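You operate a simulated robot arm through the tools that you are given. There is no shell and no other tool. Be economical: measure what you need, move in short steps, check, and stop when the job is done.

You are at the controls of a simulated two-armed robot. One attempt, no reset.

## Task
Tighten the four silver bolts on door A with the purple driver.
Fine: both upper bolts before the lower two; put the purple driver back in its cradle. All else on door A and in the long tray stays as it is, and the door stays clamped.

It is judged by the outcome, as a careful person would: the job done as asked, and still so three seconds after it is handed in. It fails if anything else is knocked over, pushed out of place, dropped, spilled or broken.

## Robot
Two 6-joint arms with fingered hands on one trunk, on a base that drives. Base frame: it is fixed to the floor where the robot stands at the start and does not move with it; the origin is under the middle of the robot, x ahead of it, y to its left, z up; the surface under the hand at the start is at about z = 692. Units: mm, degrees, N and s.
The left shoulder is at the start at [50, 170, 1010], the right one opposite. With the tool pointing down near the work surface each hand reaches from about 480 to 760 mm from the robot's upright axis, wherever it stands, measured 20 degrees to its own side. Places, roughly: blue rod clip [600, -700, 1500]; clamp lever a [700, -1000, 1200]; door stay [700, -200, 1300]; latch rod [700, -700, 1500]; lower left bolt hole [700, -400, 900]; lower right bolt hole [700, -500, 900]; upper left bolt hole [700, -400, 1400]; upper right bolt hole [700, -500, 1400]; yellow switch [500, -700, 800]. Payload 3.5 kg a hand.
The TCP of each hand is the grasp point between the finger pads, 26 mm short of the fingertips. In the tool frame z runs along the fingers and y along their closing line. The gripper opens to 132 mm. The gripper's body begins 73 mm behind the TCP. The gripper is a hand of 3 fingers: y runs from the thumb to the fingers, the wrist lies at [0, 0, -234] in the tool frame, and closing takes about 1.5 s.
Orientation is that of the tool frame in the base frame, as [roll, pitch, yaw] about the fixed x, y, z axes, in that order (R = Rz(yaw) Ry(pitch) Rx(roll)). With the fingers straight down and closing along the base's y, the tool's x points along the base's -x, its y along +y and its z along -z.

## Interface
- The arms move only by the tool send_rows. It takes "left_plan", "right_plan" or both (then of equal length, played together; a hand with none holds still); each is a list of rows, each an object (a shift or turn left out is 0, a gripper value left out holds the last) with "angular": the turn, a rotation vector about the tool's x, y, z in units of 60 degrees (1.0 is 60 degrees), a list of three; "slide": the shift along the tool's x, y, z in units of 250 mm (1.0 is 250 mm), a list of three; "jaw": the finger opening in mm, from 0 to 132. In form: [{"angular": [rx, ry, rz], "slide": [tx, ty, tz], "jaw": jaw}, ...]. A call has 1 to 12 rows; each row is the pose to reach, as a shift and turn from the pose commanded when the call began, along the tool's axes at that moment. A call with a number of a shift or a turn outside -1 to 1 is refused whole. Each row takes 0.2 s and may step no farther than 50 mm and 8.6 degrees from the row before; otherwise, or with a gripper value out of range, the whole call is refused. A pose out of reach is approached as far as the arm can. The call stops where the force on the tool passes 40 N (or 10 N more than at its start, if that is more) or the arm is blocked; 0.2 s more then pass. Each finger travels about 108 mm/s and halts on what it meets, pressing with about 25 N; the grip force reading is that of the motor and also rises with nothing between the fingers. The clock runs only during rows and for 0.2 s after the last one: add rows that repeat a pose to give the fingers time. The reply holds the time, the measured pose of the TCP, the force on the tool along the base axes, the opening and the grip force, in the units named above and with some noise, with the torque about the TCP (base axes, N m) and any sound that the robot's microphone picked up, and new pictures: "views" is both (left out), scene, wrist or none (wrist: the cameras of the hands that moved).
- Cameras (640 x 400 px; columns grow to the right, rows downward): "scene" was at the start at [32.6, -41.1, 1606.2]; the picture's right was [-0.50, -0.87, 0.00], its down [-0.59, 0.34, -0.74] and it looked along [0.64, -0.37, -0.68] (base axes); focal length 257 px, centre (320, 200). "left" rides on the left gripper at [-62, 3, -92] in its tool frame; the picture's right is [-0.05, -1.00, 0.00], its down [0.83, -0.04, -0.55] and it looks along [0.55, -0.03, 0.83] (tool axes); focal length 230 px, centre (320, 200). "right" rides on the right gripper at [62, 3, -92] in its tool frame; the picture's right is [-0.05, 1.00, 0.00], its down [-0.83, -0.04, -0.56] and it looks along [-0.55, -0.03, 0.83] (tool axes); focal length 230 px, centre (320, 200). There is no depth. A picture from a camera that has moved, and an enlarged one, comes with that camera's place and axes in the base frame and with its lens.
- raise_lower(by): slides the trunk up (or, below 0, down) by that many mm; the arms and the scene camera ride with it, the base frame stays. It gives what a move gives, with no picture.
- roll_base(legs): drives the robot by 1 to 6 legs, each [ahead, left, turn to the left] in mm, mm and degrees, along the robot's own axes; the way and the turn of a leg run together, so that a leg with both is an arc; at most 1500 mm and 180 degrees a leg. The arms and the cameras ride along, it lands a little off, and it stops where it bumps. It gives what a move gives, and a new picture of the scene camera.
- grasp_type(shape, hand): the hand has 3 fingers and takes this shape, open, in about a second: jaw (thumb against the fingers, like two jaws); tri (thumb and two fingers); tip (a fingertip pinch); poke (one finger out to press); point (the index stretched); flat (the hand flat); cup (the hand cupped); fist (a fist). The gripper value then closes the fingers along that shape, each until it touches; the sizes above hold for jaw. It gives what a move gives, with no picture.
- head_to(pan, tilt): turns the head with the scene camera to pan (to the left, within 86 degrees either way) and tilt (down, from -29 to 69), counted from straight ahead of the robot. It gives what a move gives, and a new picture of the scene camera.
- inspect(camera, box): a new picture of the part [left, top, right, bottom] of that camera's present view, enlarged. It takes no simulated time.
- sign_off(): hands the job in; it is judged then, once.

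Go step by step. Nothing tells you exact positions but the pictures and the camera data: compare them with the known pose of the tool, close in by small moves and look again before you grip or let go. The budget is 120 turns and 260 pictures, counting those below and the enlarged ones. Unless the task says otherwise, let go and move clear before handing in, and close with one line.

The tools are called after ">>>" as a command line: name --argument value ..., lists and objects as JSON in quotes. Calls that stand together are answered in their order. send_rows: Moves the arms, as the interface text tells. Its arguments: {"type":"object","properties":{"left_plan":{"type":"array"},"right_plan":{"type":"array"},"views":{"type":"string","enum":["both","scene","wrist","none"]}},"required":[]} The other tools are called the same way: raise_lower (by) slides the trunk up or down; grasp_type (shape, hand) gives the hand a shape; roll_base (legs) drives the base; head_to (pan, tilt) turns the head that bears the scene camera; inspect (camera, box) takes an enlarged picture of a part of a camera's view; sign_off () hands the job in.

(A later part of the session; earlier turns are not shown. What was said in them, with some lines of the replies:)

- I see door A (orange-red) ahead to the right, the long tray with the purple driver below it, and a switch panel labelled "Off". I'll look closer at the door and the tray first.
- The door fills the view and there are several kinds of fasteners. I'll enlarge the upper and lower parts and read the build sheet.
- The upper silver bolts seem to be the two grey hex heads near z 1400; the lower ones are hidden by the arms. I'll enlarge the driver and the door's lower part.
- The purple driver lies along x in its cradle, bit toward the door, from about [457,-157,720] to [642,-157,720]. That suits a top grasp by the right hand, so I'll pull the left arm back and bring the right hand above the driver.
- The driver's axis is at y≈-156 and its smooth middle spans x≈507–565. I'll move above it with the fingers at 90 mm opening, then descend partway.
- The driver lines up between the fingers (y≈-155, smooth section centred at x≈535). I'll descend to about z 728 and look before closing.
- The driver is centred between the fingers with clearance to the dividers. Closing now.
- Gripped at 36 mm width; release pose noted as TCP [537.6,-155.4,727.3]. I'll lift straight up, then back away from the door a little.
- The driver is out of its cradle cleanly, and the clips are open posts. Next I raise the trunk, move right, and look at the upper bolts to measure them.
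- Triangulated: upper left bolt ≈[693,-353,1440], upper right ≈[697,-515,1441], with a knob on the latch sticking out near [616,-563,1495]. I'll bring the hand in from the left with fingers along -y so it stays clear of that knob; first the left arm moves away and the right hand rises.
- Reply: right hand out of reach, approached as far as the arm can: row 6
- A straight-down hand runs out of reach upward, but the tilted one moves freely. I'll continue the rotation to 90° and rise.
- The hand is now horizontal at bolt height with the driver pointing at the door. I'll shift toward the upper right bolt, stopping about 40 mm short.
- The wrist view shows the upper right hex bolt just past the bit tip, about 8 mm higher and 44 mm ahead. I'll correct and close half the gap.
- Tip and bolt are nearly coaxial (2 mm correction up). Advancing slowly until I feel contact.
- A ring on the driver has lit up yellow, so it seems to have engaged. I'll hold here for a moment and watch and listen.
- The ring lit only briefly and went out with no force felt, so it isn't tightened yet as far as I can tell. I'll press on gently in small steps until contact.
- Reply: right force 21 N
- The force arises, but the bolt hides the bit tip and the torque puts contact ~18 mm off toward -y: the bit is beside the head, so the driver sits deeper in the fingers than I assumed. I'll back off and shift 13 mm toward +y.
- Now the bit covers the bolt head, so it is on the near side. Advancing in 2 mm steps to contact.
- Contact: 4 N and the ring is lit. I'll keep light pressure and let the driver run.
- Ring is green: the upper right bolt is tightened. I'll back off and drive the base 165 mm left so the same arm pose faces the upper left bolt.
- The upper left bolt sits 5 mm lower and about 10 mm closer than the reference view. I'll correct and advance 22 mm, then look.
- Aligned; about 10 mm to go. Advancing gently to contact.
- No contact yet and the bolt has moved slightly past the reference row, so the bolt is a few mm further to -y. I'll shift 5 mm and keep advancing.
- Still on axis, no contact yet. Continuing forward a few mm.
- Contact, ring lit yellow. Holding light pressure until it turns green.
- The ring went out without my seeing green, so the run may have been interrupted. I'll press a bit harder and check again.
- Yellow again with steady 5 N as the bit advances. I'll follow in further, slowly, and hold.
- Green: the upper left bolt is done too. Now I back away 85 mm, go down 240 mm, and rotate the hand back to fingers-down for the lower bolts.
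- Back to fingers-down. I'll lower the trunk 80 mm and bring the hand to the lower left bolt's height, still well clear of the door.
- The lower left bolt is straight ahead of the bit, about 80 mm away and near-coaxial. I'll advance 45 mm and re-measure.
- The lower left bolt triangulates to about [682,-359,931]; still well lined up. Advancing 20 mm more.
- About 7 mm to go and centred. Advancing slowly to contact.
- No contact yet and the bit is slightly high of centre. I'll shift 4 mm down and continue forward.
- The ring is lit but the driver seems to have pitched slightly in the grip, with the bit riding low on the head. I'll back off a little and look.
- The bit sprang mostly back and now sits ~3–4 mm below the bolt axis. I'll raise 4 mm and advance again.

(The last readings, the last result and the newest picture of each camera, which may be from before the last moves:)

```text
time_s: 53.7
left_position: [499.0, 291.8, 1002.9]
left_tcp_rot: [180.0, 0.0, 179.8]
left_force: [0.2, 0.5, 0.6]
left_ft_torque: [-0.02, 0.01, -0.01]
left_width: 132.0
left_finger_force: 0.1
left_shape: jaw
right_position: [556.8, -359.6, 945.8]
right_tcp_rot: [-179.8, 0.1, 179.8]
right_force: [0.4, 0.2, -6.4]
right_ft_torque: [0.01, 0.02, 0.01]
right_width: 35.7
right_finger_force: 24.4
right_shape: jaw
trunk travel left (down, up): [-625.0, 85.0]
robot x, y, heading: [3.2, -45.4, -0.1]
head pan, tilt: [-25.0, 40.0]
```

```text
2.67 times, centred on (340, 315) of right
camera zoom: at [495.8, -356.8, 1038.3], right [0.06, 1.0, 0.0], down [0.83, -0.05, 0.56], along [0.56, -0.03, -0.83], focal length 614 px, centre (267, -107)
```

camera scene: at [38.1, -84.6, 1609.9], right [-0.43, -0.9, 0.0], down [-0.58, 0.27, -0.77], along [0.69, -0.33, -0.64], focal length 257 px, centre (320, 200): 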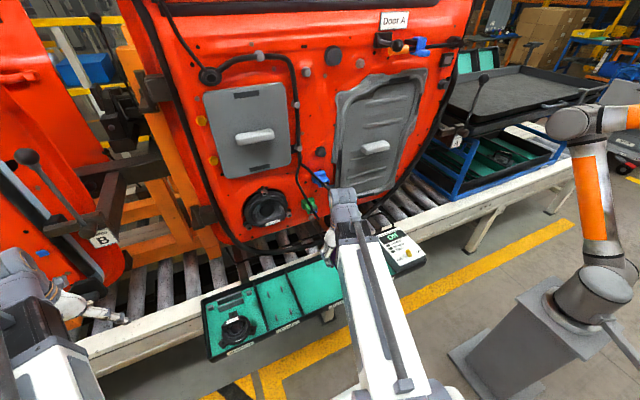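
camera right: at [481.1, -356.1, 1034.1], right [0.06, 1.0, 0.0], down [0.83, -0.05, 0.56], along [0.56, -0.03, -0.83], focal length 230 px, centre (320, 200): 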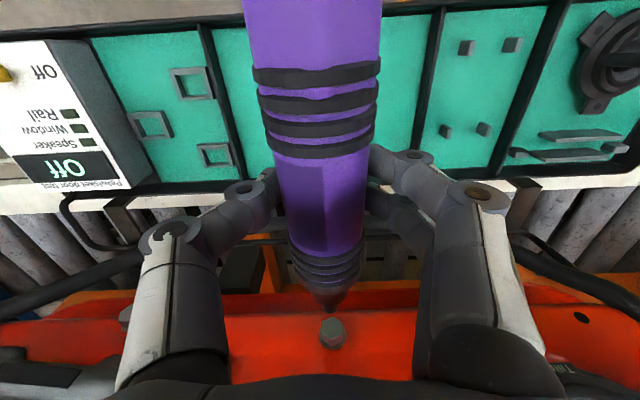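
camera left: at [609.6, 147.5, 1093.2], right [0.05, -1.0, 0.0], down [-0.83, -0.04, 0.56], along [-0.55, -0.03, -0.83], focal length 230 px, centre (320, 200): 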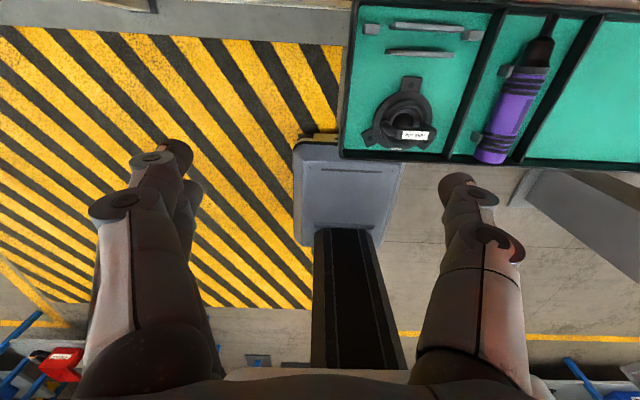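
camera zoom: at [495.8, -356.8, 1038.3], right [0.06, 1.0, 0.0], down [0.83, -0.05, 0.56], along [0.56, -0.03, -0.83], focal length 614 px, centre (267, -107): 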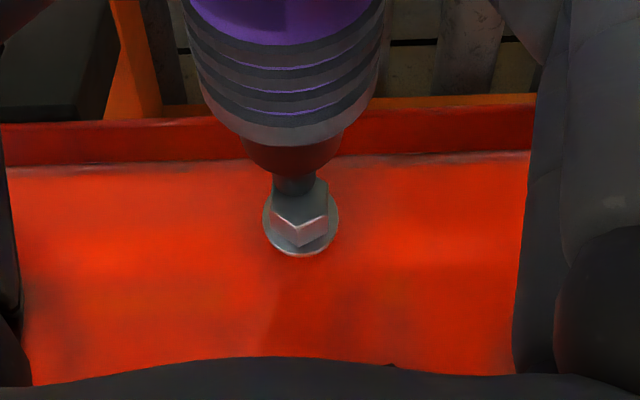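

The bit covers the upper-back of the head face now; 2 mm more up, then on to contact.

>>> send_rows --right_plan '[{"slide": [-0.008, 0, -0.008]}, {"slide": [-0.016, 0, -0.008]}, {"slide": [-0.022, 0, -0.008]}, {"slide": [-0.022, 0, -0.008]}]' --views "none"

>>> inspect --camera "right" --box '[240, 240, 440, 390]'

```text
time_s: 54.7
left_position: [499.7, 293.0, 1002.7]
left_tcp_rot: [-180.0, 0.0, 179.7]
left_force: [-0.3, 0.7, 0.1]
left_ft_torque: [0.02, 0.0, 0.02]
left_width: 131.9
left_finger_force: 0.1
left_shape: jaw
right_position: [562.1, -359.7, 946.7]
right_tcp_rot: [-179.9, 0.1, 179.8]
right_force: [-4.6, 0.1, -6.4]
right_ft_torque: [-0.05, 0.05, 0.05]
right_width: 35.9
right_finger_force: 25.2
right_shape: jaw
trunk travel left (down, up): [-625.0, 85.0]
robot x, y, heading: [0.3, -46.8, -0.2]
head pan, tilt: [-25.0, 40.0]
```

```text
2.67 times, centred on (340, 315) of right
camera zoom: at [500.1, -356.2, 1040.3], right [0.06, 1.0, 0.0], down [0.83, -0.05, 0.56], along [0.56, -0.03, -0.83], focal length 614 px, centre (267, -107)
```

zoom: 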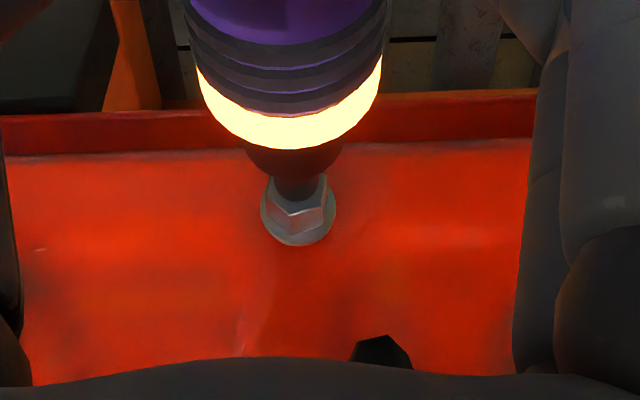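

Good contact, ring yellow. Following in a few mm with light pressure.

>>> send_rows --right_plan '[{"slide": [-0.006, 0, 0]}, {"slide": [-0.01, 0, 0]}, {"slide": [-0.014, 0, 0]}, {"slide": [-0.018, 0, 0]}, {"slide": [-0.02, 0, 0]}]' --views "none"

>>> inspect --camera "right" --box '[240, 240, 440, 390]'

```text
time_s: 55.9
left_position: [498.8, 291.7, 1003.9]
left_tcp_rot: [180.0, 0.2, 179.6]
left_force: [0.0, 0.0, -0.8]
left_ft_torque: [0.02, 0.0, -0.04]
left_width: 131.7
left_finger_force: 0.0
left_shape: jaw
right_position: [565.2, -359.8, 946.8]
right_tcp_rot: [-179.9, 0.0, 179.7]
right_force: [-22.8, 0.2, -4.9]
right_ft_torque: [0.03, 0.36, 0.16]
right_width: 35.8
right_finger_force: 24.7
right_shape: jaw
trunk travel left (down, up): [-625.0, 85.0]
robot x, y, heading: [0.9, -48.8, -0.4]
head pan, tilt: [-25.0, 40.0]
```

```text
2.67 times, centred on (340, 315) of right
camera zoom: at [503.3, -356.5, 1040.6], right [0.06, 1.0, 0.0], down [0.83, -0.05, 0.56], along [0.55, -0.03, -0.83], focal length 614 px, centre (267, -107)
```

zoom: 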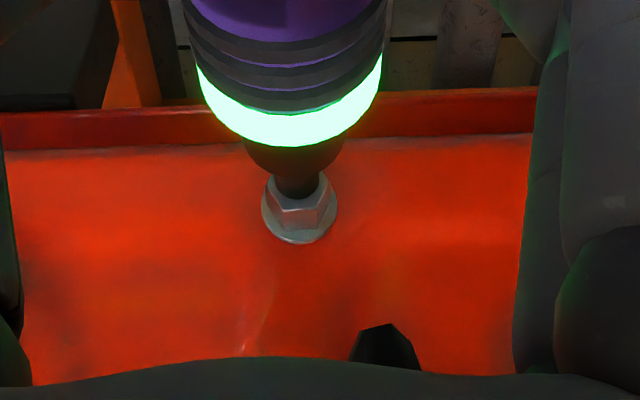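

Green: lower left done. Backing off and driving 190 mm right toward the lower right bolt.

>>> send_rows --right_plan '[{"slide": [0.1, 0, 0]}, {"slide": [0.2, 0, 0]}, {"slide": [0.3, 0, 0]}]' --views "none"

>>> roll_base --legs '[[0, -190, 0]]'

>>> inspect --camera "right" --box '[160, 190, 440, 400]'

```text
time_s: 56.7
left_position: [499.5, 294.1, 1003.4]
left_tcp_rot: [180.0, 0.1, 179.8]
left_force: [-0.9, -0.5, 0.3]
left_ft_torque: [-0.02, 0.03, 0.03]
left_width: 131.8
left_finger_force: 0.0
left_shape: jaw
right_position: [492.7, -359.6, 947.4]
right_tcp_rot: [-179.9, 0.1, 179.8]
right_force: [0.2, -0.1, -5.5]
right_ft_torque: [-0.04, 0.05, 0.01]
right_width: 35.9
right_finger_force: 25.0
right_shape: jaw
trunk travel left (down, up): [-625.0, 85.0]
robot x, y, heading: [2.3, -50.3, -0.2]
head pan, tilt: [-25.0, 40.0]
```

```text
time_s: 58.2
left_position: [497.0, 99.3, 1001.8]
left_tcp_rot: [179.9, 0.1, 179.6]
left_force: [-0.5, 0.5, -0.3]
left_ft_torque: [0.01, 0.04, 0.02]
left_width: 131.7
left_finger_force: 0.1
left_shape: jaw
right_position: [490.8, -554.1, 946.0]
right_tcp_rot: [-179.9, 0.1, 179.7]
right_force: [0.0, -0.3, -7.0]
right_ft_torque: [0.01, 0.01, 0.02]
right_width: 35.7
right_finger_force: 24.7
right_shape: jaw
trunk travel left (down, up): [-625.0, 85.0]
robot x, y, heading: [-2.2, -235.4, -0.2]
head pan, tilt: [-25.0, 40.0]
camera scene: at [37.1, -277.3, 1609.8], right [-0.43, -0.9, 0.0], down [-0.58, 0.28, -0.77], along [0.69, -0.33, -0.64], focal length 257 px, centre (320, 200)
```

scene: 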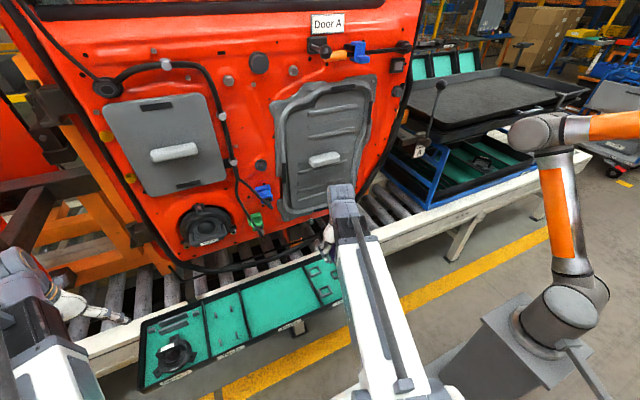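

```text
1.90 times, centred on (300, 295) of right
camera zoom: at [430.2, -550.1, 1038.8], right [0.06, 1.0, 0.0], down [0.83, -0.05, 0.56], along [0.56, -0.03, -0.83], focal length 438 px, centre (358, 19)
```

zoom: 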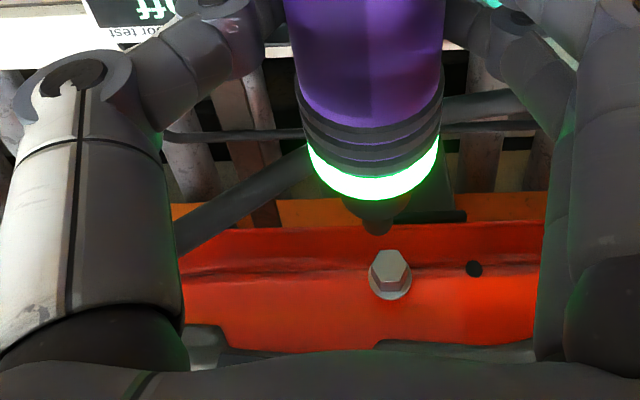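

The lower right bolt is visible ahead, about 19 mm lower than the previous one. Correcting height and advancing 40 mm.

>>> send_rows --right_plan '[{"slide": [0, 0.01, 0.072]}, {"slide": [-0.06, 0.01, 0.072]}, {"slide": [-0.12, 0.01, 0.072]}, {"slide": [-0.16, 0.01, 0.072]}, {"slide": [-0.16, 0.01, 0.072]}]' --views "none"

>>> inspect --camera "right" --box '[240, 240, 440, 390]'

```text
time_s: 59.5
left_position: [499.0, 101.4, 1003.7]
left_tcp_rot: [179.9, 0.0, 179.7]
left_force: [-0.1, -0.2, -0.5]
left_ft_torque: [-0.01, 0.01, -0.04]
left_width: 132.1
left_finger_force: 0.1
left_shape: jaw
right_position: [533.2, -550.0, 928.2]
right_tcp_rot: [-180.0, 0.1, 179.7]
right_force: [-0.6, 0.3, -6.3]
right_ft_torque: [-0.01, 0.02, 0.0]
right_width: 35.9
right_finger_force: 25.5
right_shape: jaw
trunk travel left (down, up): [-625.0, 85.0]
robot x, y, heading: [2.9, -243.2, -0.2]
head pan, tilt: [-25.0, 40.0]
```

```text
2.67 times, centred on (340, 315) of right
camera zoom: at [470.5, -545.9, 1021.4], right [0.06, 1.0, 0.0], down [0.83, -0.05, 0.56], along [0.56, -0.03, -0.83], focal length 614 px, centre (267, -107)
```

zoom: 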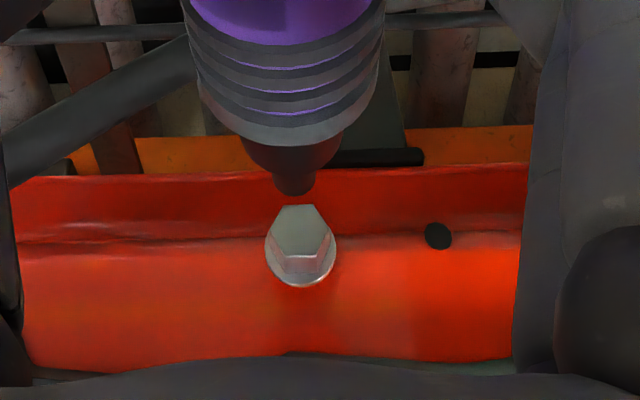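

Well aligned; about 27 mm to go. Advancing 20 mm and checking.

>>> send_rows --right_plan '[{"slide": [-0.04, 0, 0]}, {"slide": [-0.08, 0, 0]}, {"slide": [-0.08, 0, 0]}]' --views "none"

>>> inspect --camera "right" --box '[240, 240, 440, 390]'

```text
time_s: 60.2
left_position: [498.9, 101.3, 1002.7]
left_tcp_rot: [180.0, 0.0, 179.7]
left_force: [-0.4, -0.7, 0.7]
left_ft_torque: [-0.01, 0.0, 0.03]
left_width: 132.2
left_finger_force: 0.1
left_shape: jaw
right_position: [551.0, -549.7, 928.8]
right_tcp_rot: [-179.9, 0.1, 179.7]
right_force: [-0.7, -0.1, -6.8]
right_ft_torque: [-0.01, 0.01, -0.01]
right_width: 35.9
right_finger_force: 24.6
right_shape: jaw
trunk travel left (down, up): [-625.0, 85.0]
robot x, y, heading: [-1.1, -241.6, -0.4]
head pan, tilt: [-25.0, 40.0]
```

```text
2.67 times, centred on (340, 315) of right
camera zoom: at [490.0, -546.9, 1021.0], right [0.06, 1.0, 0.0], down [0.83, -0.05, 0.56], along [0.56, -0.03, -0.83], focal length 614 px, centre (267, -107)
```

zoom: 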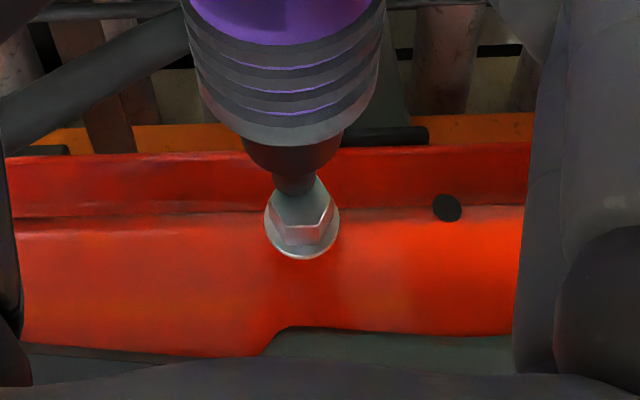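

On track. Slow advance to contact.

>>> send_rows --right_plan '[{"slide": [-0.012, 0, 0]}, {"slide": [-0.02, 0, 0]}, {"slide": [-0.028, 0, 0]}, {"slide": [-0.036, 0, 0]}, {"slide": [-0.042, 0, 0]}]' --views "none"

>>> inspect --camera "right" --box '[240, 240, 440, 390]'

```text
time_s: 61.5
left_position: [497.7, 102.2, 1003.2]
left_tcp_rot: [-180.0, 0.0, 179.6]
left_force: [0.5, 0.2, -0.1]
left_ft_torque: [0.01, 0.03, -0.02]
left_width: 131.7
left_finger_force: 0.1
left_shape: jaw
right_position: [561.1, -549.6, 928.0]
right_tcp_rot: [-180.0, 0.0, 179.8]
right_force: [-4.4, 0.8, -6.4]
right_ft_torque: [-0.01, 0.25, 0.11]
right_width: 35.7
right_finger_force: 24.9
right_shape: jaw
trunk travel left (down, up): [-625.0, 85.0]
robot x, y, heading: [-1.7, -242.3, -0.2]
head pan, tilt: [-25.0, 40.0]
```

```text
2.67 times, centred on (340, 315) of right
camera zoom: at [499.6, -547.6, 1020.8], right [0.06, 1.0, 0.0], down [0.83, -0.05, 0.56], along [0.55, -0.03, -0.83], focal length 614 px, centre (267, -107)
```

zoom: 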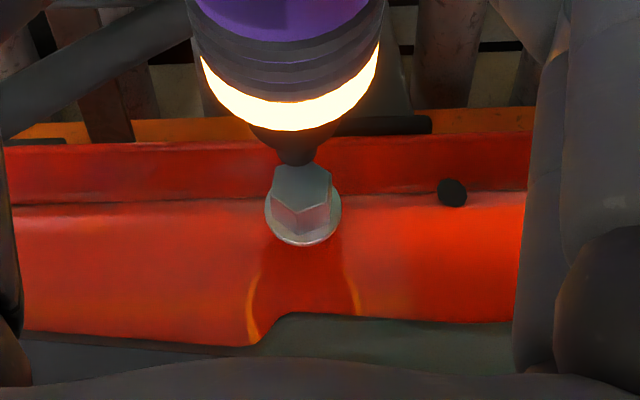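

Again the bit slid low on the head. Backing off, then checking the bit position before retrying higher.

>>> send_rows --right_plan '[{"slide": [0.04, 0, 0]}, {"slide": [0.08, 0, 0]}, {"slide": [0.08, 0, -0.016]}]' --views "none"

>>> inspect --camera "right" --box '[240, 240, 440, 390]'

```text
time_s: 62.2
left_position: [499.7, 100.6, 1002.0]
left_tcp_rot: [180.0, 0.0, 179.6]
left_force: [0.6, 1.1, -0.8]
left_ft_torque: [0.02, -0.02, 0.01]
left_width: 132.1
left_finger_force: 0.0
left_shape: jaw
right_position: [542.8, -551.3, 931.3]
right_tcp_rot: [-179.9, 0.1, 179.7]
right_force: [-0.5, -0.4, -5.6]
right_ft_torque: [0.02, 0.03, -0.04]
right_width: 36.0
right_finger_force: 25.3
right_shape: jaw
trunk travel left (down, up): [-625.0, 85.0]
robot x, y, heading: [-1.6, -240.9, -0.2]
head pan, tilt: [-25.0, 40.0]
```

```text
2.67 times, centred on (340, 315) of right
camera zoom: at [480.6, -547.9, 1025.2], right [0.06, 1.0, 0.0], down [0.83, -0.05, 0.56], along [0.56, -0.03, -0.83], focal length 614 px, centre (267, -107)
```

zoom: 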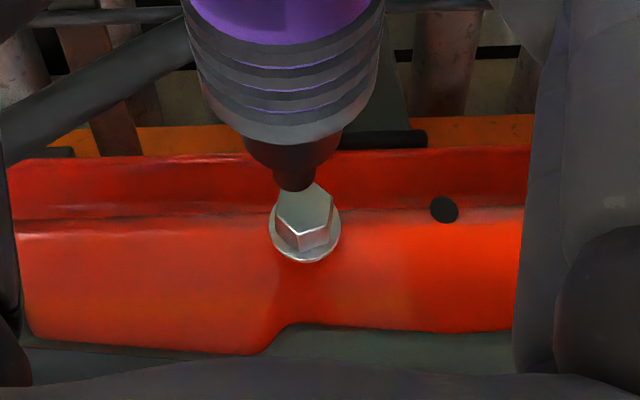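

I'm now a few mm higher, with the bolt 1.5 mm to the +y side. Correcting and advancing again.

>>> send_rows --right_plan '[{"slide": [-0.03, 0.006, 0.002]}, {"slide": [-0.05, 0.006, 0.002]}, {"slide": [-0.06, 0.006, 0.002]}, {"slide": [-0.068, 0.006, 0.002]}, {"slide": [-0.076, 0.006, 0.002]}, {"slide": [-0.08, 0.006, 0.002]}]' --views "none"

>>> inspect --camera "right" --box '[240, 240, 440, 390]'

```text
time_s: 63.6
left_position: [498.4, 98.6, 1002.4]
left_tcp_rot: [179.9, 0.0, 179.7]
left_force: [0.1, -0.1, 0.2]
left_ft_torque: [-0.03, -0.01, 0.0]
left_width: 132.0
left_finger_force: 0.0
left_shape: jaw
right_position: [561.9, -548.1, 930.9]
right_tcp_rot: [-179.9, 0.1, 179.8]
right_force: [-5.8, 0.7, -6.4]
right_ft_torque: [-0.01, 0.11, 0.11]
right_width: 36.0
right_finger_force: 25.1
right_shape: jaw
trunk travel left (down, up): [-625.0, 85.0]
robot x, y, heading: [1.8, -236.1, -0.4]
head pan, tilt: [-25.0, 40.0]
```

```text
2.67 times, centred on (340, 315) of right
camera zoom: at [500.6, -546.1, 1024.7], right [0.06, 1.0, 0.0], down [0.83, -0.05, 0.56], along [0.56, -0.03, -0.83], focal length 614 px, centre (267, -107)
```

zoom: 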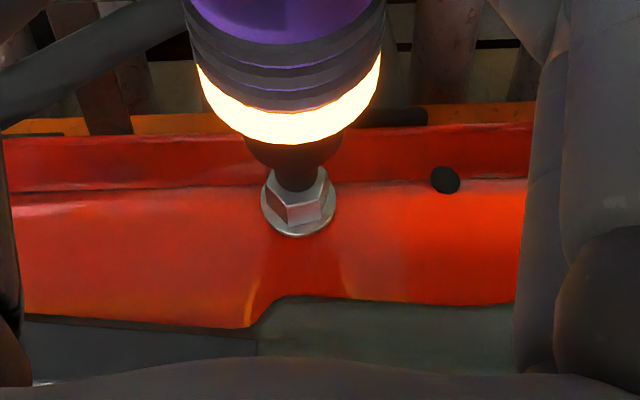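

Centred contact now, ring yellow. Following in.

>>> send_rows --right_plan '[{"slide": [-0.006, 0, 0]}, {"slide": [-0.01, 0, 0]}, {"slide": [-0.014, 0, 0]}, {"slide": [-0.018, 0, 0]}, {"slide": [-0.02, 0, 0]}]' --views "none"

>>> inspect --camera "right" --box '[240, 240, 440, 390]'

```text
time_s: 64.8
left_position: [496.4, 100.2, 1004.3]
left_tcp_rot: [180.0, 0.1, 179.7]
left_force: [-0.3, -0.4, -0.9]
left_ft_torque: [0.04, -0.03, -0.03]
left_width: 132.1
left_finger_force: 0.2
left_shape: jaw
right_position: [563.9, -549.1, 934.0]
right_tcp_rot: [-179.9, 0.0, 179.8]
right_force: [-21.1, 0.9, -5.9]
right_ft_torque: [0.04, 0.37, 0.23]
right_width: 36.0
right_finger_force: 24.9
right_shape: jaw
trunk travel left (down, up): [-625.0, 85.0]
robot x, y, heading: [-0.6, -240.0, -0.5]
head pan, tilt: [-25.0, 40.0]
```

```text
2.67 times, centred on (340, 315) of right
camera zoom: at [503.4, -546.5, 1025.6], right [0.06, 1.0, 0.0], down [0.83, -0.05, 0.56], along [0.55, -0.03, -0.83], focal length 614 px, centre (267, -107)
```

zoom: 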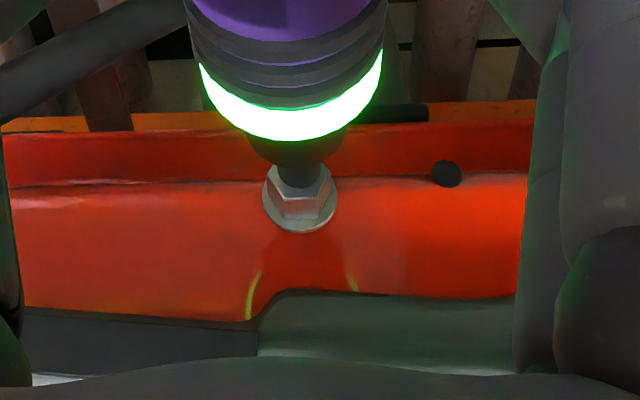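

Green: all four bolts are tightened. Now I back off, rise, and drive back left to the driver's cradle.

>>> send_rows --right_plan '[{"slide": [0.1, 0, 0]}, {"slide": [0.2, 0, 0]}, {"slide": [0.3, 0, 0]}, {"slide": [0.3, 0, -0.1]}, {"slide": [0.3, 0.12, -0.1]}, {"slide": [0.3, 0.25, -0.1]}, {"slide": [0.3, 0.37, -0.1]}]' --views "none"

>>> roll_base --legs '[[0, 300, 0]]'

>>> inspect --camera "right" --box '[0, 0, 640, 400]'

>>> inspect --camera "left" --box '[0, 0, 640, 400]'

```text
time_s: 66.5
left_position: [498.6, 100.6, 1003.0]
left_tcp_rot: [-180.0, 0.0, 179.7]
left_force: [0.0, -0.1, 0.7]
left_ft_torque: [-0.02, -0.01, 0.0]
left_width: 132.0
left_finger_force: 0.1
left_shape: jaw
right_position: [493.8, -454.0, 955.8]
right_tcp_rot: [-179.8, 0.1, 179.7]
right_force: [0.3, -0.1, -6.2]
right_ft_torque: [-0.02, 0.03, 0.03]
right_width: 35.8
right_finger_force: 25.8
right_shape: jaw
trunk travel left (down, up): [-625.0, 85.0]
robot x, y, heading: [-2.7, -240.6, -0.5]
head pan, tilt: [-25.0, 40.0]
```

```text
time_s: 68.5
left_position: [498.1, 403.5, 1002.2]
left_tcp_rot: [179.9, 0.0, 180.0]
left_force: [-0.1, 0.1, -0.3]
left_ft_torque: [0.03, 0.02, 0.01]
left_width: 132.0
left_finger_force: 0.0
left_shape: jaw
right_position: [494.6, -151.7, 956.0]
right_tcp_rot: [-179.9, 0.1, 179.9]
right_force: [0.1, 0.3, -5.2]
right_ft_torque: [-0.01, 0.01, 0.01]
right_width: 36.0
right_finger_force: 25.2
right_shape: jaw
trunk travel left (down, up): [-625.0, 85.0]
robot x, y, heading: [0.3, 57.6, -0.2]
head pan, tilt: [-25.0, 40.0]
camera scene: at [38.3, 25.0, 1609.9], right [-0.42, -0.91, 0.0], down [-0.58, 0.27, -0.77], along [0.69, -0.32, -0.64], focal length 257 px, centre (320, 200)
```

scene: 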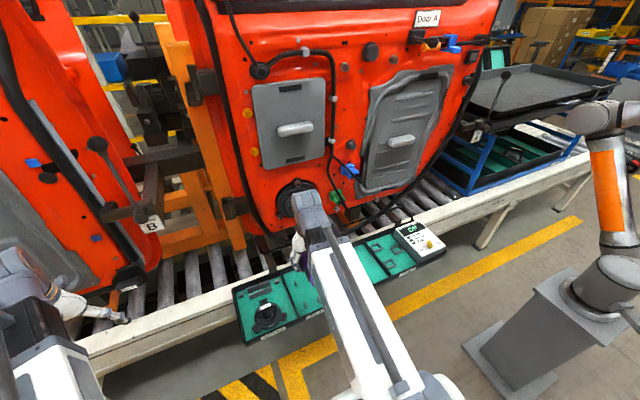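

```text
1.00 times, centred on (320, 200) of right (not enlarged: the box is as wide or as high as the picture)
camera zoom: at [433.4, -148.6, 1048.7], right [0.05, 1.0, 0.0], down [0.83, -0.04, 0.56], along [0.56, -0.03, -0.83], focal length 230 px, centre (320, 200)
```

zoom: 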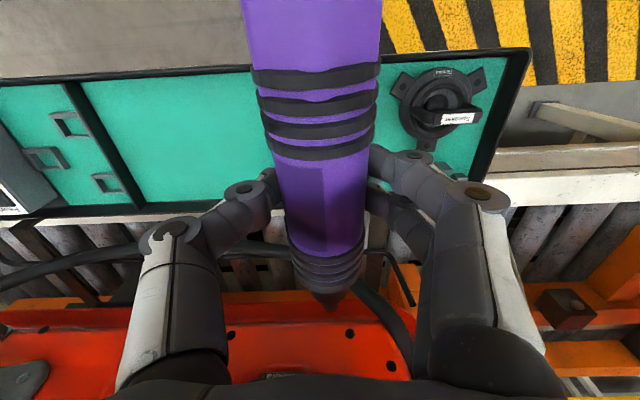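

```text
1.00 times, centred on (320, 200) of left (not enlarged: the box is as wide or as high as the picture)
camera zoom: at [559.6, 407.1, 1094.1], right [0.05, -1.0, 0.0], down [-0.83, -0.04, 0.56], along [-0.55, -0.03, -0.83], focal length 230 px, centre (320, 200)
```

zoom: 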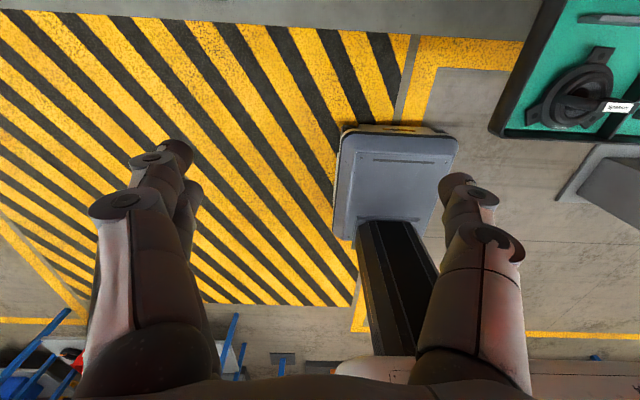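

The cradle is below. I'll check the driver's residual tilt in the grip against my earlier reference and the cradle from the scene camera.

>>> inspect --camera "right" --box '[240, 240, 440, 390]'

>>> inspect --camera "scene" --box '[220, 200, 400, 350]'

```text
2.67 times, centred on (340, 315) of right
camera zoom: at [433.4, -148.6, 1048.7], right [0.05, 1.0, 0.0], down [0.83, -0.04, 0.56], along [0.56, -0.03, -0.83], focal length 614 px, centre (267, -107)
```

zoom: 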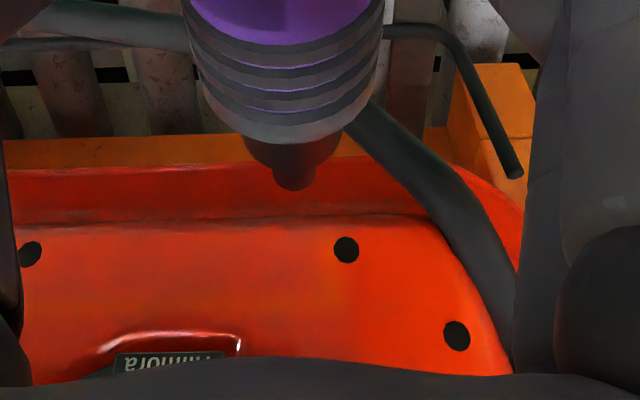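

```text
2.67 times, centred on (310, 275) of scene
camera zoom: at [38.3, 25.0, 1609.9], right [-0.42, -0.91, 0.0], down [-0.58, 0.27, -0.77], along [0.69, -0.32, -0.64], focal length 686 px, centre (347, 0)
```

zoom: 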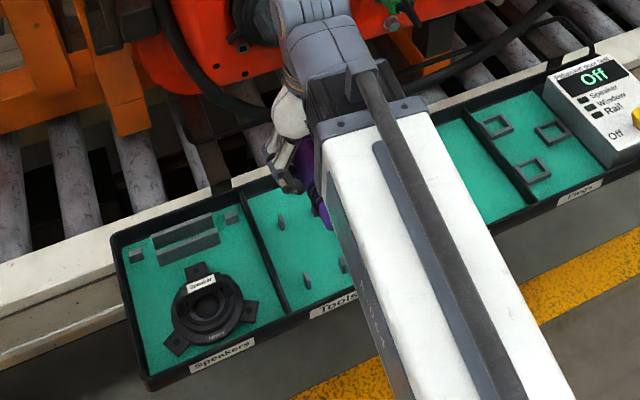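

The driver is nose-down by about 2.5° in the grip; I'll pitch the hand back by that amount and descend above the cradle to z≈800.

>>> send_rows --right_plan '[{"slide": [-0.087, -0.008, 0], "angular": [0, -0.02, 0]}, {"slide": [-0.174, -0.015, 0], "angular": [0, -0.04, 0]}, {"slide": [-0.174, -0.015, 0.18], "angular": [0, -0.04, 0]}, {"slide": [-0.174, -0.015, 0.36], "angular": [0, -0.04, 0]}, {"slide": [-0.174, -0.015, 0.54], "angular": [0, -0.04, 0]}, {"slide": [-0.174, -0.015, 0.64], "angular": [0, -0.04, 0]}, {"slide": [-0.174, -0.015, 0.64], "angular": [0, -0.04, 0]}]' --views "wrist"

>>> inspect --camera "scene" --box '[220, 200, 400, 350]'

```text
time_s: 70.1
left_position: [497.5, 404.1, 1004.0]
left_tcp_rot: [179.9, -0.1, 179.9]
left_force: [-0.4, 0.7, -0.2]
left_ft_torque: [0.02, 0.0, -0.03]
left_width: 131.8
left_finger_force: 0.0
left_shape: jaw
right_position: [538.9, -156.0, 796.2]
right_tcp_rot: [-179.9, 2.5, 180.0]
right_force: [-0.2, 0.0, -5.7]
right_ft_torque: [-0.02, 0.01, -0.03]
right_width: 35.5
right_finger_force: 25.2
right_shape: jaw
trunk travel left (down, up): [-625.0, 85.0]
robot x, y, heading: [1.2, 59.5, -0.1]
head pan, tilt: [-25.0, 40.0]
camera right: at [472.9, -153.1, 886.6], right [0.05, 1.0, 0.0], down [0.81, -0.04, 0.59], along [0.59, -0.03, -0.81], focal length 230 px, centre (320, 200)
```

right: 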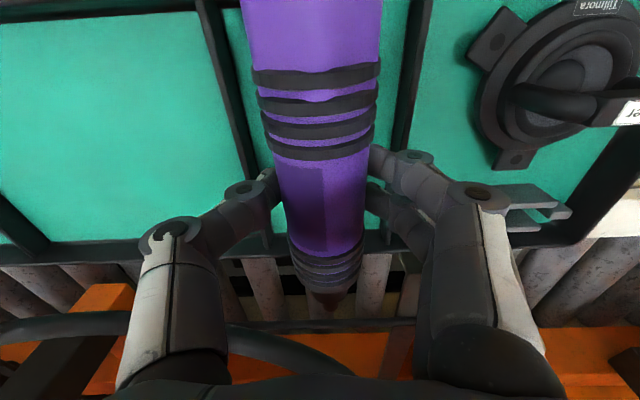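

```text
2.67 times, centred on (310, 275) of scene
camera zoom: at [38.3, 24.2, 1609.9], right [-0.42, -0.91, 0.0], down [-0.58, 0.27, -0.77], along [0.69, -0.32, -0.64], focal length 686 px, centre (347, 0)
```

zoom: 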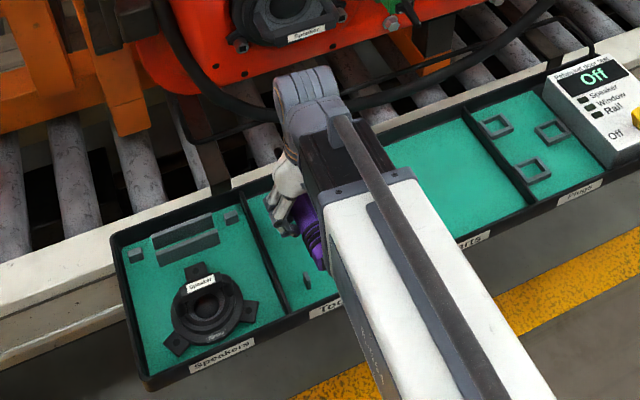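

Lined up over the cradle. Descending straight down to the original height, slowly at the end.

>>> send_rows --right_plan '[{"slide": [0.005, 0.002, 0.1]}, {"slide": [0.009, 0.002, 0.18]}, {"slide": [0.011, 0.002, 0.23]}, {"slide": [0.012, 0.002, 0.255]}, {"slide": [0.012, 0.002, 0.268]}, {"slide": [0.012, 0.002, 0.275]}]' --views "wrist"

>>> inspect --camera "scene" --box '[250, 230, 370, 330]'

```text
time_s: 71.5
left_position: [498.6, 402.5, 1002.9]
left_tcp_rot: [179.9, -0.1, 180.0]
left_force: [0.0, -0.3, 0.0]
left_ft_torque: [-0.01, 0.02, -0.02]
left_width: 131.9
left_finger_force: 0.1
left_shape: jaw
right_position: [537.9, -155.9, 726.1]
right_tcp_rot: [-179.9, 2.4, 179.9]
right_force: [-0.6, -0.2, -5.1]
right_ft_torque: [-0.01, 0.01, 0.04]
right_width: 36.1
right_finger_force: 24.5
right_shape: jaw
trunk travel left (down, up): [-625.0, 85.0]
robot x, y, heading: [0.4, 61.2, -0.2]
head pan, tilt: [-25.0, 40.0]
camera right: at [472.5, -152.7, 817.1], right [0.05, 1.0, 0.0], down [0.81, -0.04, 0.59], along [0.59, -0.03, -0.81], focal length 230 px, centre (320, 200)
```

right: 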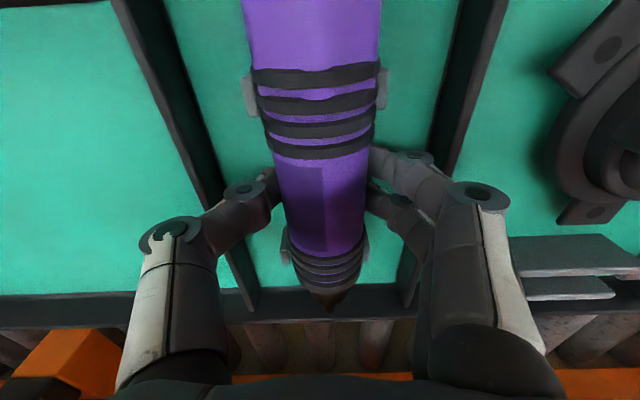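

```text
4.00 times, centred on (310, 280) of scene
camera zoom: at [38.2, 24.2, 1609.9], right [-0.42, -0.91, 0.0], down [-0.58, 0.27, -0.77], along [0.69, -0.32, -0.64], focal length 1029 px, centre (360, -120)
```

zoom: 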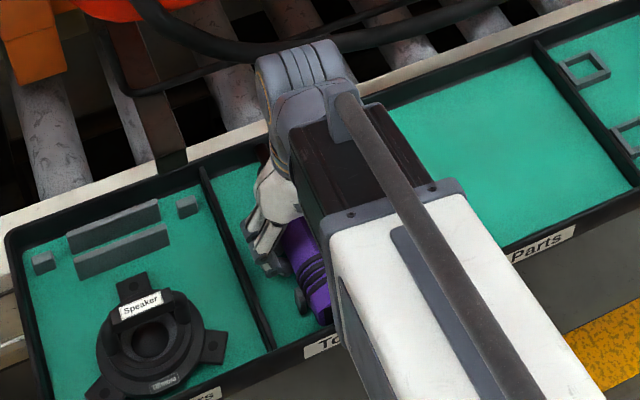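

The driver is between the cradle posts as it was originally, but the hand still bears its weight. Lowering in 1 mm steps until it rests.

>>> send_rows --right_plan '[{"slide": [0, 0, 0.004]}, {"slide": [0, 0, 0.008]}, {"slide": [0, 0, 0.012]}, {"slide": [0, 0, 0.012]}]' --views "none"

```text
time_s: 72.5
left_position: [497.7, 402.9, 1003.6]
left_tcp_rot: [180.0, 0.1, 179.9]
left_force: [-0.2, -0.2, 0.0]
left_ft_torque: [-0.01, 0.0, 0.03]
left_width: 132.0
left_finger_force: 0.0
left_shape: jaw
right_position: [538.7, -155.5, 724.2]
right_tcp_rot: [-179.8, 2.6, 179.9]
right_force: [-1.8, 0.2, 12.7]
right_ft_torque: [0.02, -0.01, 0.03]
right_width: 36.2
right_finger_force: 25.0
right_shape: jaw
trunk travel left (down, up): [-625.0, 85.0]
robot x, y, heading: [-0.1, 56.2, -0.3]
head pan, tilt: [-25.0, 40.0]
```

It rests on the cradle now. Easing up 1 mm and opening the fingers to 90 mm.

>>> send_rows --right_plan '[{"slide": [0, 0, -0.006]}, {"slide": [0, 0, -0.006], "jaw": 45}, {"slide": [0, 0, -0.006], "jaw": 60}, {"slide": [0, 0, -0.006], "jaw": 75}, {"slide": [0, 0, -0.006], "jaw": 90}, {"slide": [0, 0, -0.006], "jaw": 90}]' --views "wrist"

```text
time_s: 73.9
left_position: [498.5, 404.1, 1002.3]
left_tcp_rot: [180.0, 0.1, 179.8]
left_force: [0.2, 0.3, -0.7]
left_ft_torque: [0.03, 0.01, -0.01]
left_width: 132.0
left_finger_force: 0.1
left_shape: jaw
right_position: [538.7, -155.6, 726.5]
right_tcp_rot: [-179.8, 2.5, 179.9]
right_force: [-0.3, 1.2, -0.7]
right_ft_torque: [0.06, 0.01, 0.04]
right_width: 88.5
right_finger_force: 0.1
right_shape: jaw
trunk travel left (down, up): [-625.0, 85.0]
robot x, y, heading: [-2.5, 61.0, 0.2]
head pan, tilt: [-25.0, 40.0]
camera right: at [473.0, -152.8, 815.8], right [0.05, 1.0, 0.0], down [0.81, -0.04, 0.59], along [0.59, -0.03, -0.81], focal length 230 px, centre (320, 200)
```

right: 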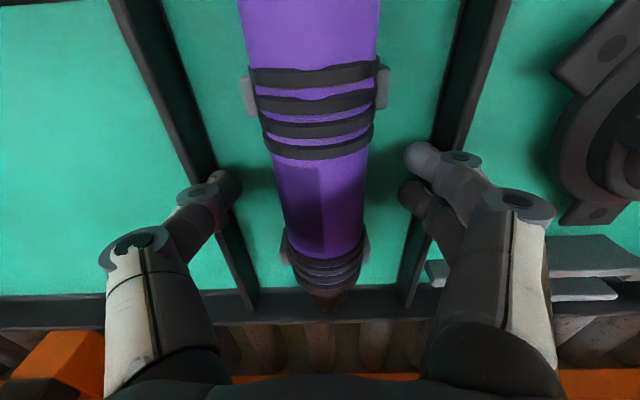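

The driver rests in its cradle and the fingers are free of it. Rising straight up, then I'll check the tray and the door.

>>> send_rows --right_plan '[{"slide": [0, 0, -0.08]}, {"slide": [0, 0, -0.2]}, {"slide": [0, 0, -0.4]}, {"slide": [0, 0, -0.6]}, {"slide": [0, 0, -0.8]}, {"slide": [0.1, 0, -0.96]}]' --views "wrist"

>>> send_rows --right_plan '[{"slide": [0, -0.19, 0]}, {"slide": [0, -0.38, 0]}, {"slide": [0, -0.57, 0]}, {"slide": [0, -0.76, 0]}]' --views "both"

>>> inspect --camera "scene" --box '[220, 200, 400, 350]'

>>> inspect --camera "scene" --box '[190, 0, 510, 240]'

```text
time_s: 75.3
left_position: [497.9, 404.7, 1003.5]
left_tcp_rot: [180.0, 0.1, 179.9]
left_force: [-0.4, 0.1, 0.1]
left_ft_torque: [0.03, 0.0, 0.02]
left_width: 132.1
left_finger_force: 0.0
left_shape: jaw
right_position: [502.8, -155.8, 965.6]
right_tcp_rot: [-179.8, 2.5, -180.0]
right_force: [0.5, -0.2, -0.1]
right_ft_torque: [-0.01, 0.01, 0.0]
right_width: 89.8
right_finger_force: 0.1
right_shape: jaw
trunk travel left (down, up): [-625.0, 85.0]
robot x, y, heading: [2.5, 58.0, -0.0]
head pan, tilt: [-25.0, 40.0]
camera right: at [436.7, -152.9, 1056.8], right [0.05, 1.0, 0.0], down [0.81, -0.04, 0.59], along [0.59, -0.03, -0.81], focal length 230 px, centre (320, 200)
```

right: 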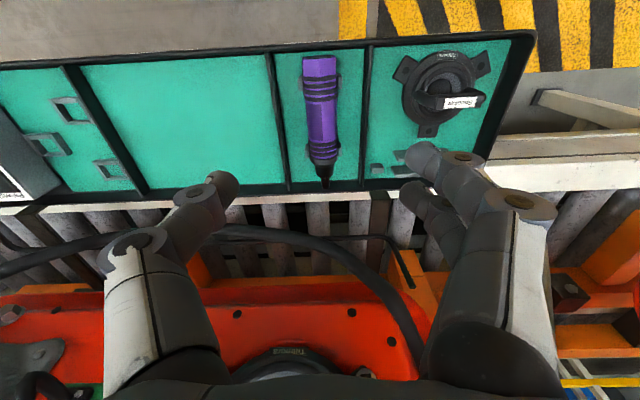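

```text
time_s: 76.3
left_position: [497.9, 403.0, 1002.8]
left_tcp_rot: [180.0, 0.1, -179.9]
left_force: [-0.9, -0.2, -0.6]
left_ft_torque: [-0.01, 0.02, -0.02]
left_width: 131.7
left_finger_force: 0.0
left_shape: jaw
right_position: [503.9, -345.9, 964.5]
right_tcp_rot: [-179.9, 2.5, 180.0]
right_force: [-0.3, 0.1, 0.5]
right_ft_torque: [0.03, -0.04, -0.01]
right_width: 89.9
right_finger_force: 0.1
right_shape: jaw
trunk travel left (down, up): [-625.0, 85.0]
robot x, y, heading: [2.9, 61.6, 0.2]
head pan, tilt: [-25.0, 40.0]
camera scene: at [37.9, 24.0, 1609.9], right [-0.42, -0.91, 0.0], down [-0.58, 0.27, -0.77], along [0.69, -0.32, -0.64], focal length 257 px, centre (320, 200)
camera right: at [439.6, -343.8, 1054.6], right [0.05, 1.0, 0.0], down [0.81, -0.04, 0.59], along [0.59, -0.03, -0.81], focal length 230 px, centre (320, 200)
```

scene: 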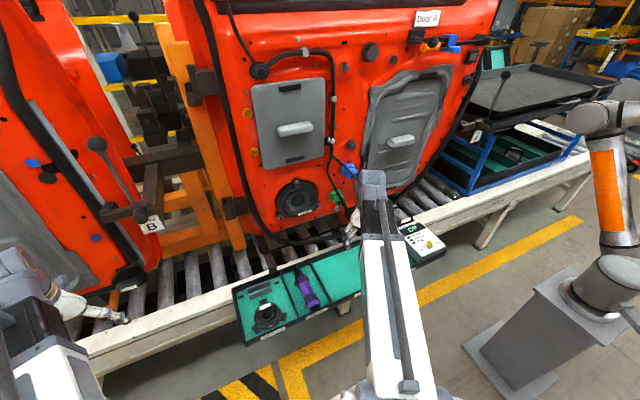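
right: 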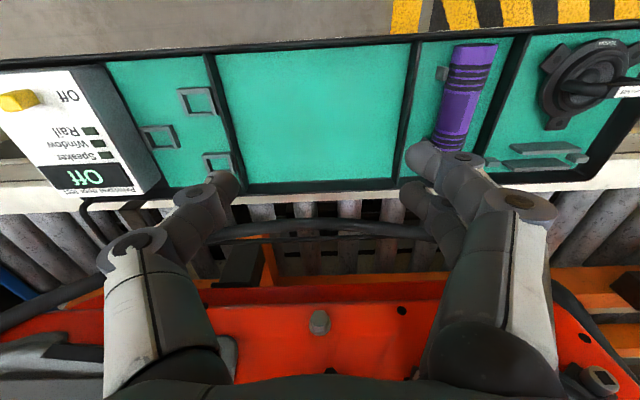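

```text
2.67 times, centred on (310, 275) of scene
camera zoom: at [37.9, 24.0, 1609.9], right [-0.42, -0.91, 0.0], down [-0.58, 0.27, -0.77], along [0.69, -0.32, -0.64], focal length 686 px, centre (347, 0)
```

zoom: 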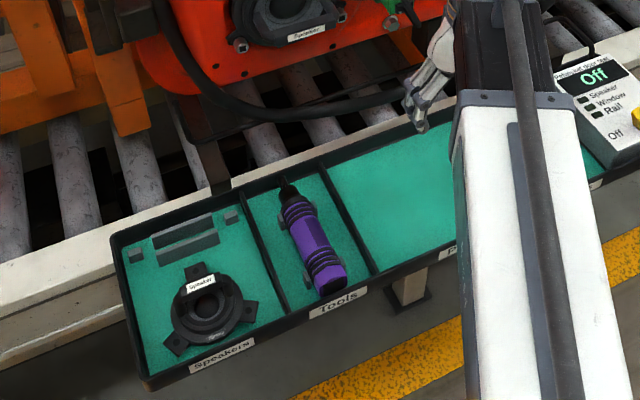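

```text
1.67 times, centred on (350, 120) of scene
camera zoom: at [37.9, 24.0, 1609.9], right [-0.42, -0.91, 0.0], down [-0.58, 0.27, -0.77], along [0.69, -0.32, -0.64], focal length 429 px, centre (270, 333)
```

zoom: 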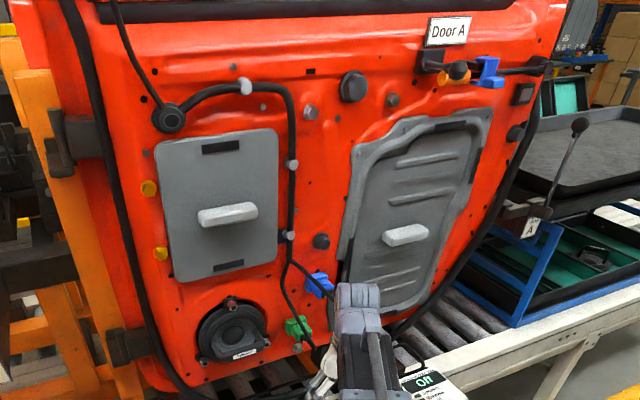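

The purple driver is back in its cradle, the tray and door look unchanged, the door is still clamped, and all four bolts gave a green ring. Handing in.

>>> sign_off

```text
The job is handed in.
```

I tightened all four silver bolts on door A with the purple driver, both upper ones before the lower two. Each run ended with a green ring on the driver, and the driver is back in its cradle. In the final pictures the door is still clamped and nothing else on it or in the tray looks changed, though the bit slipped off three of the bolt heads once before seating properly.
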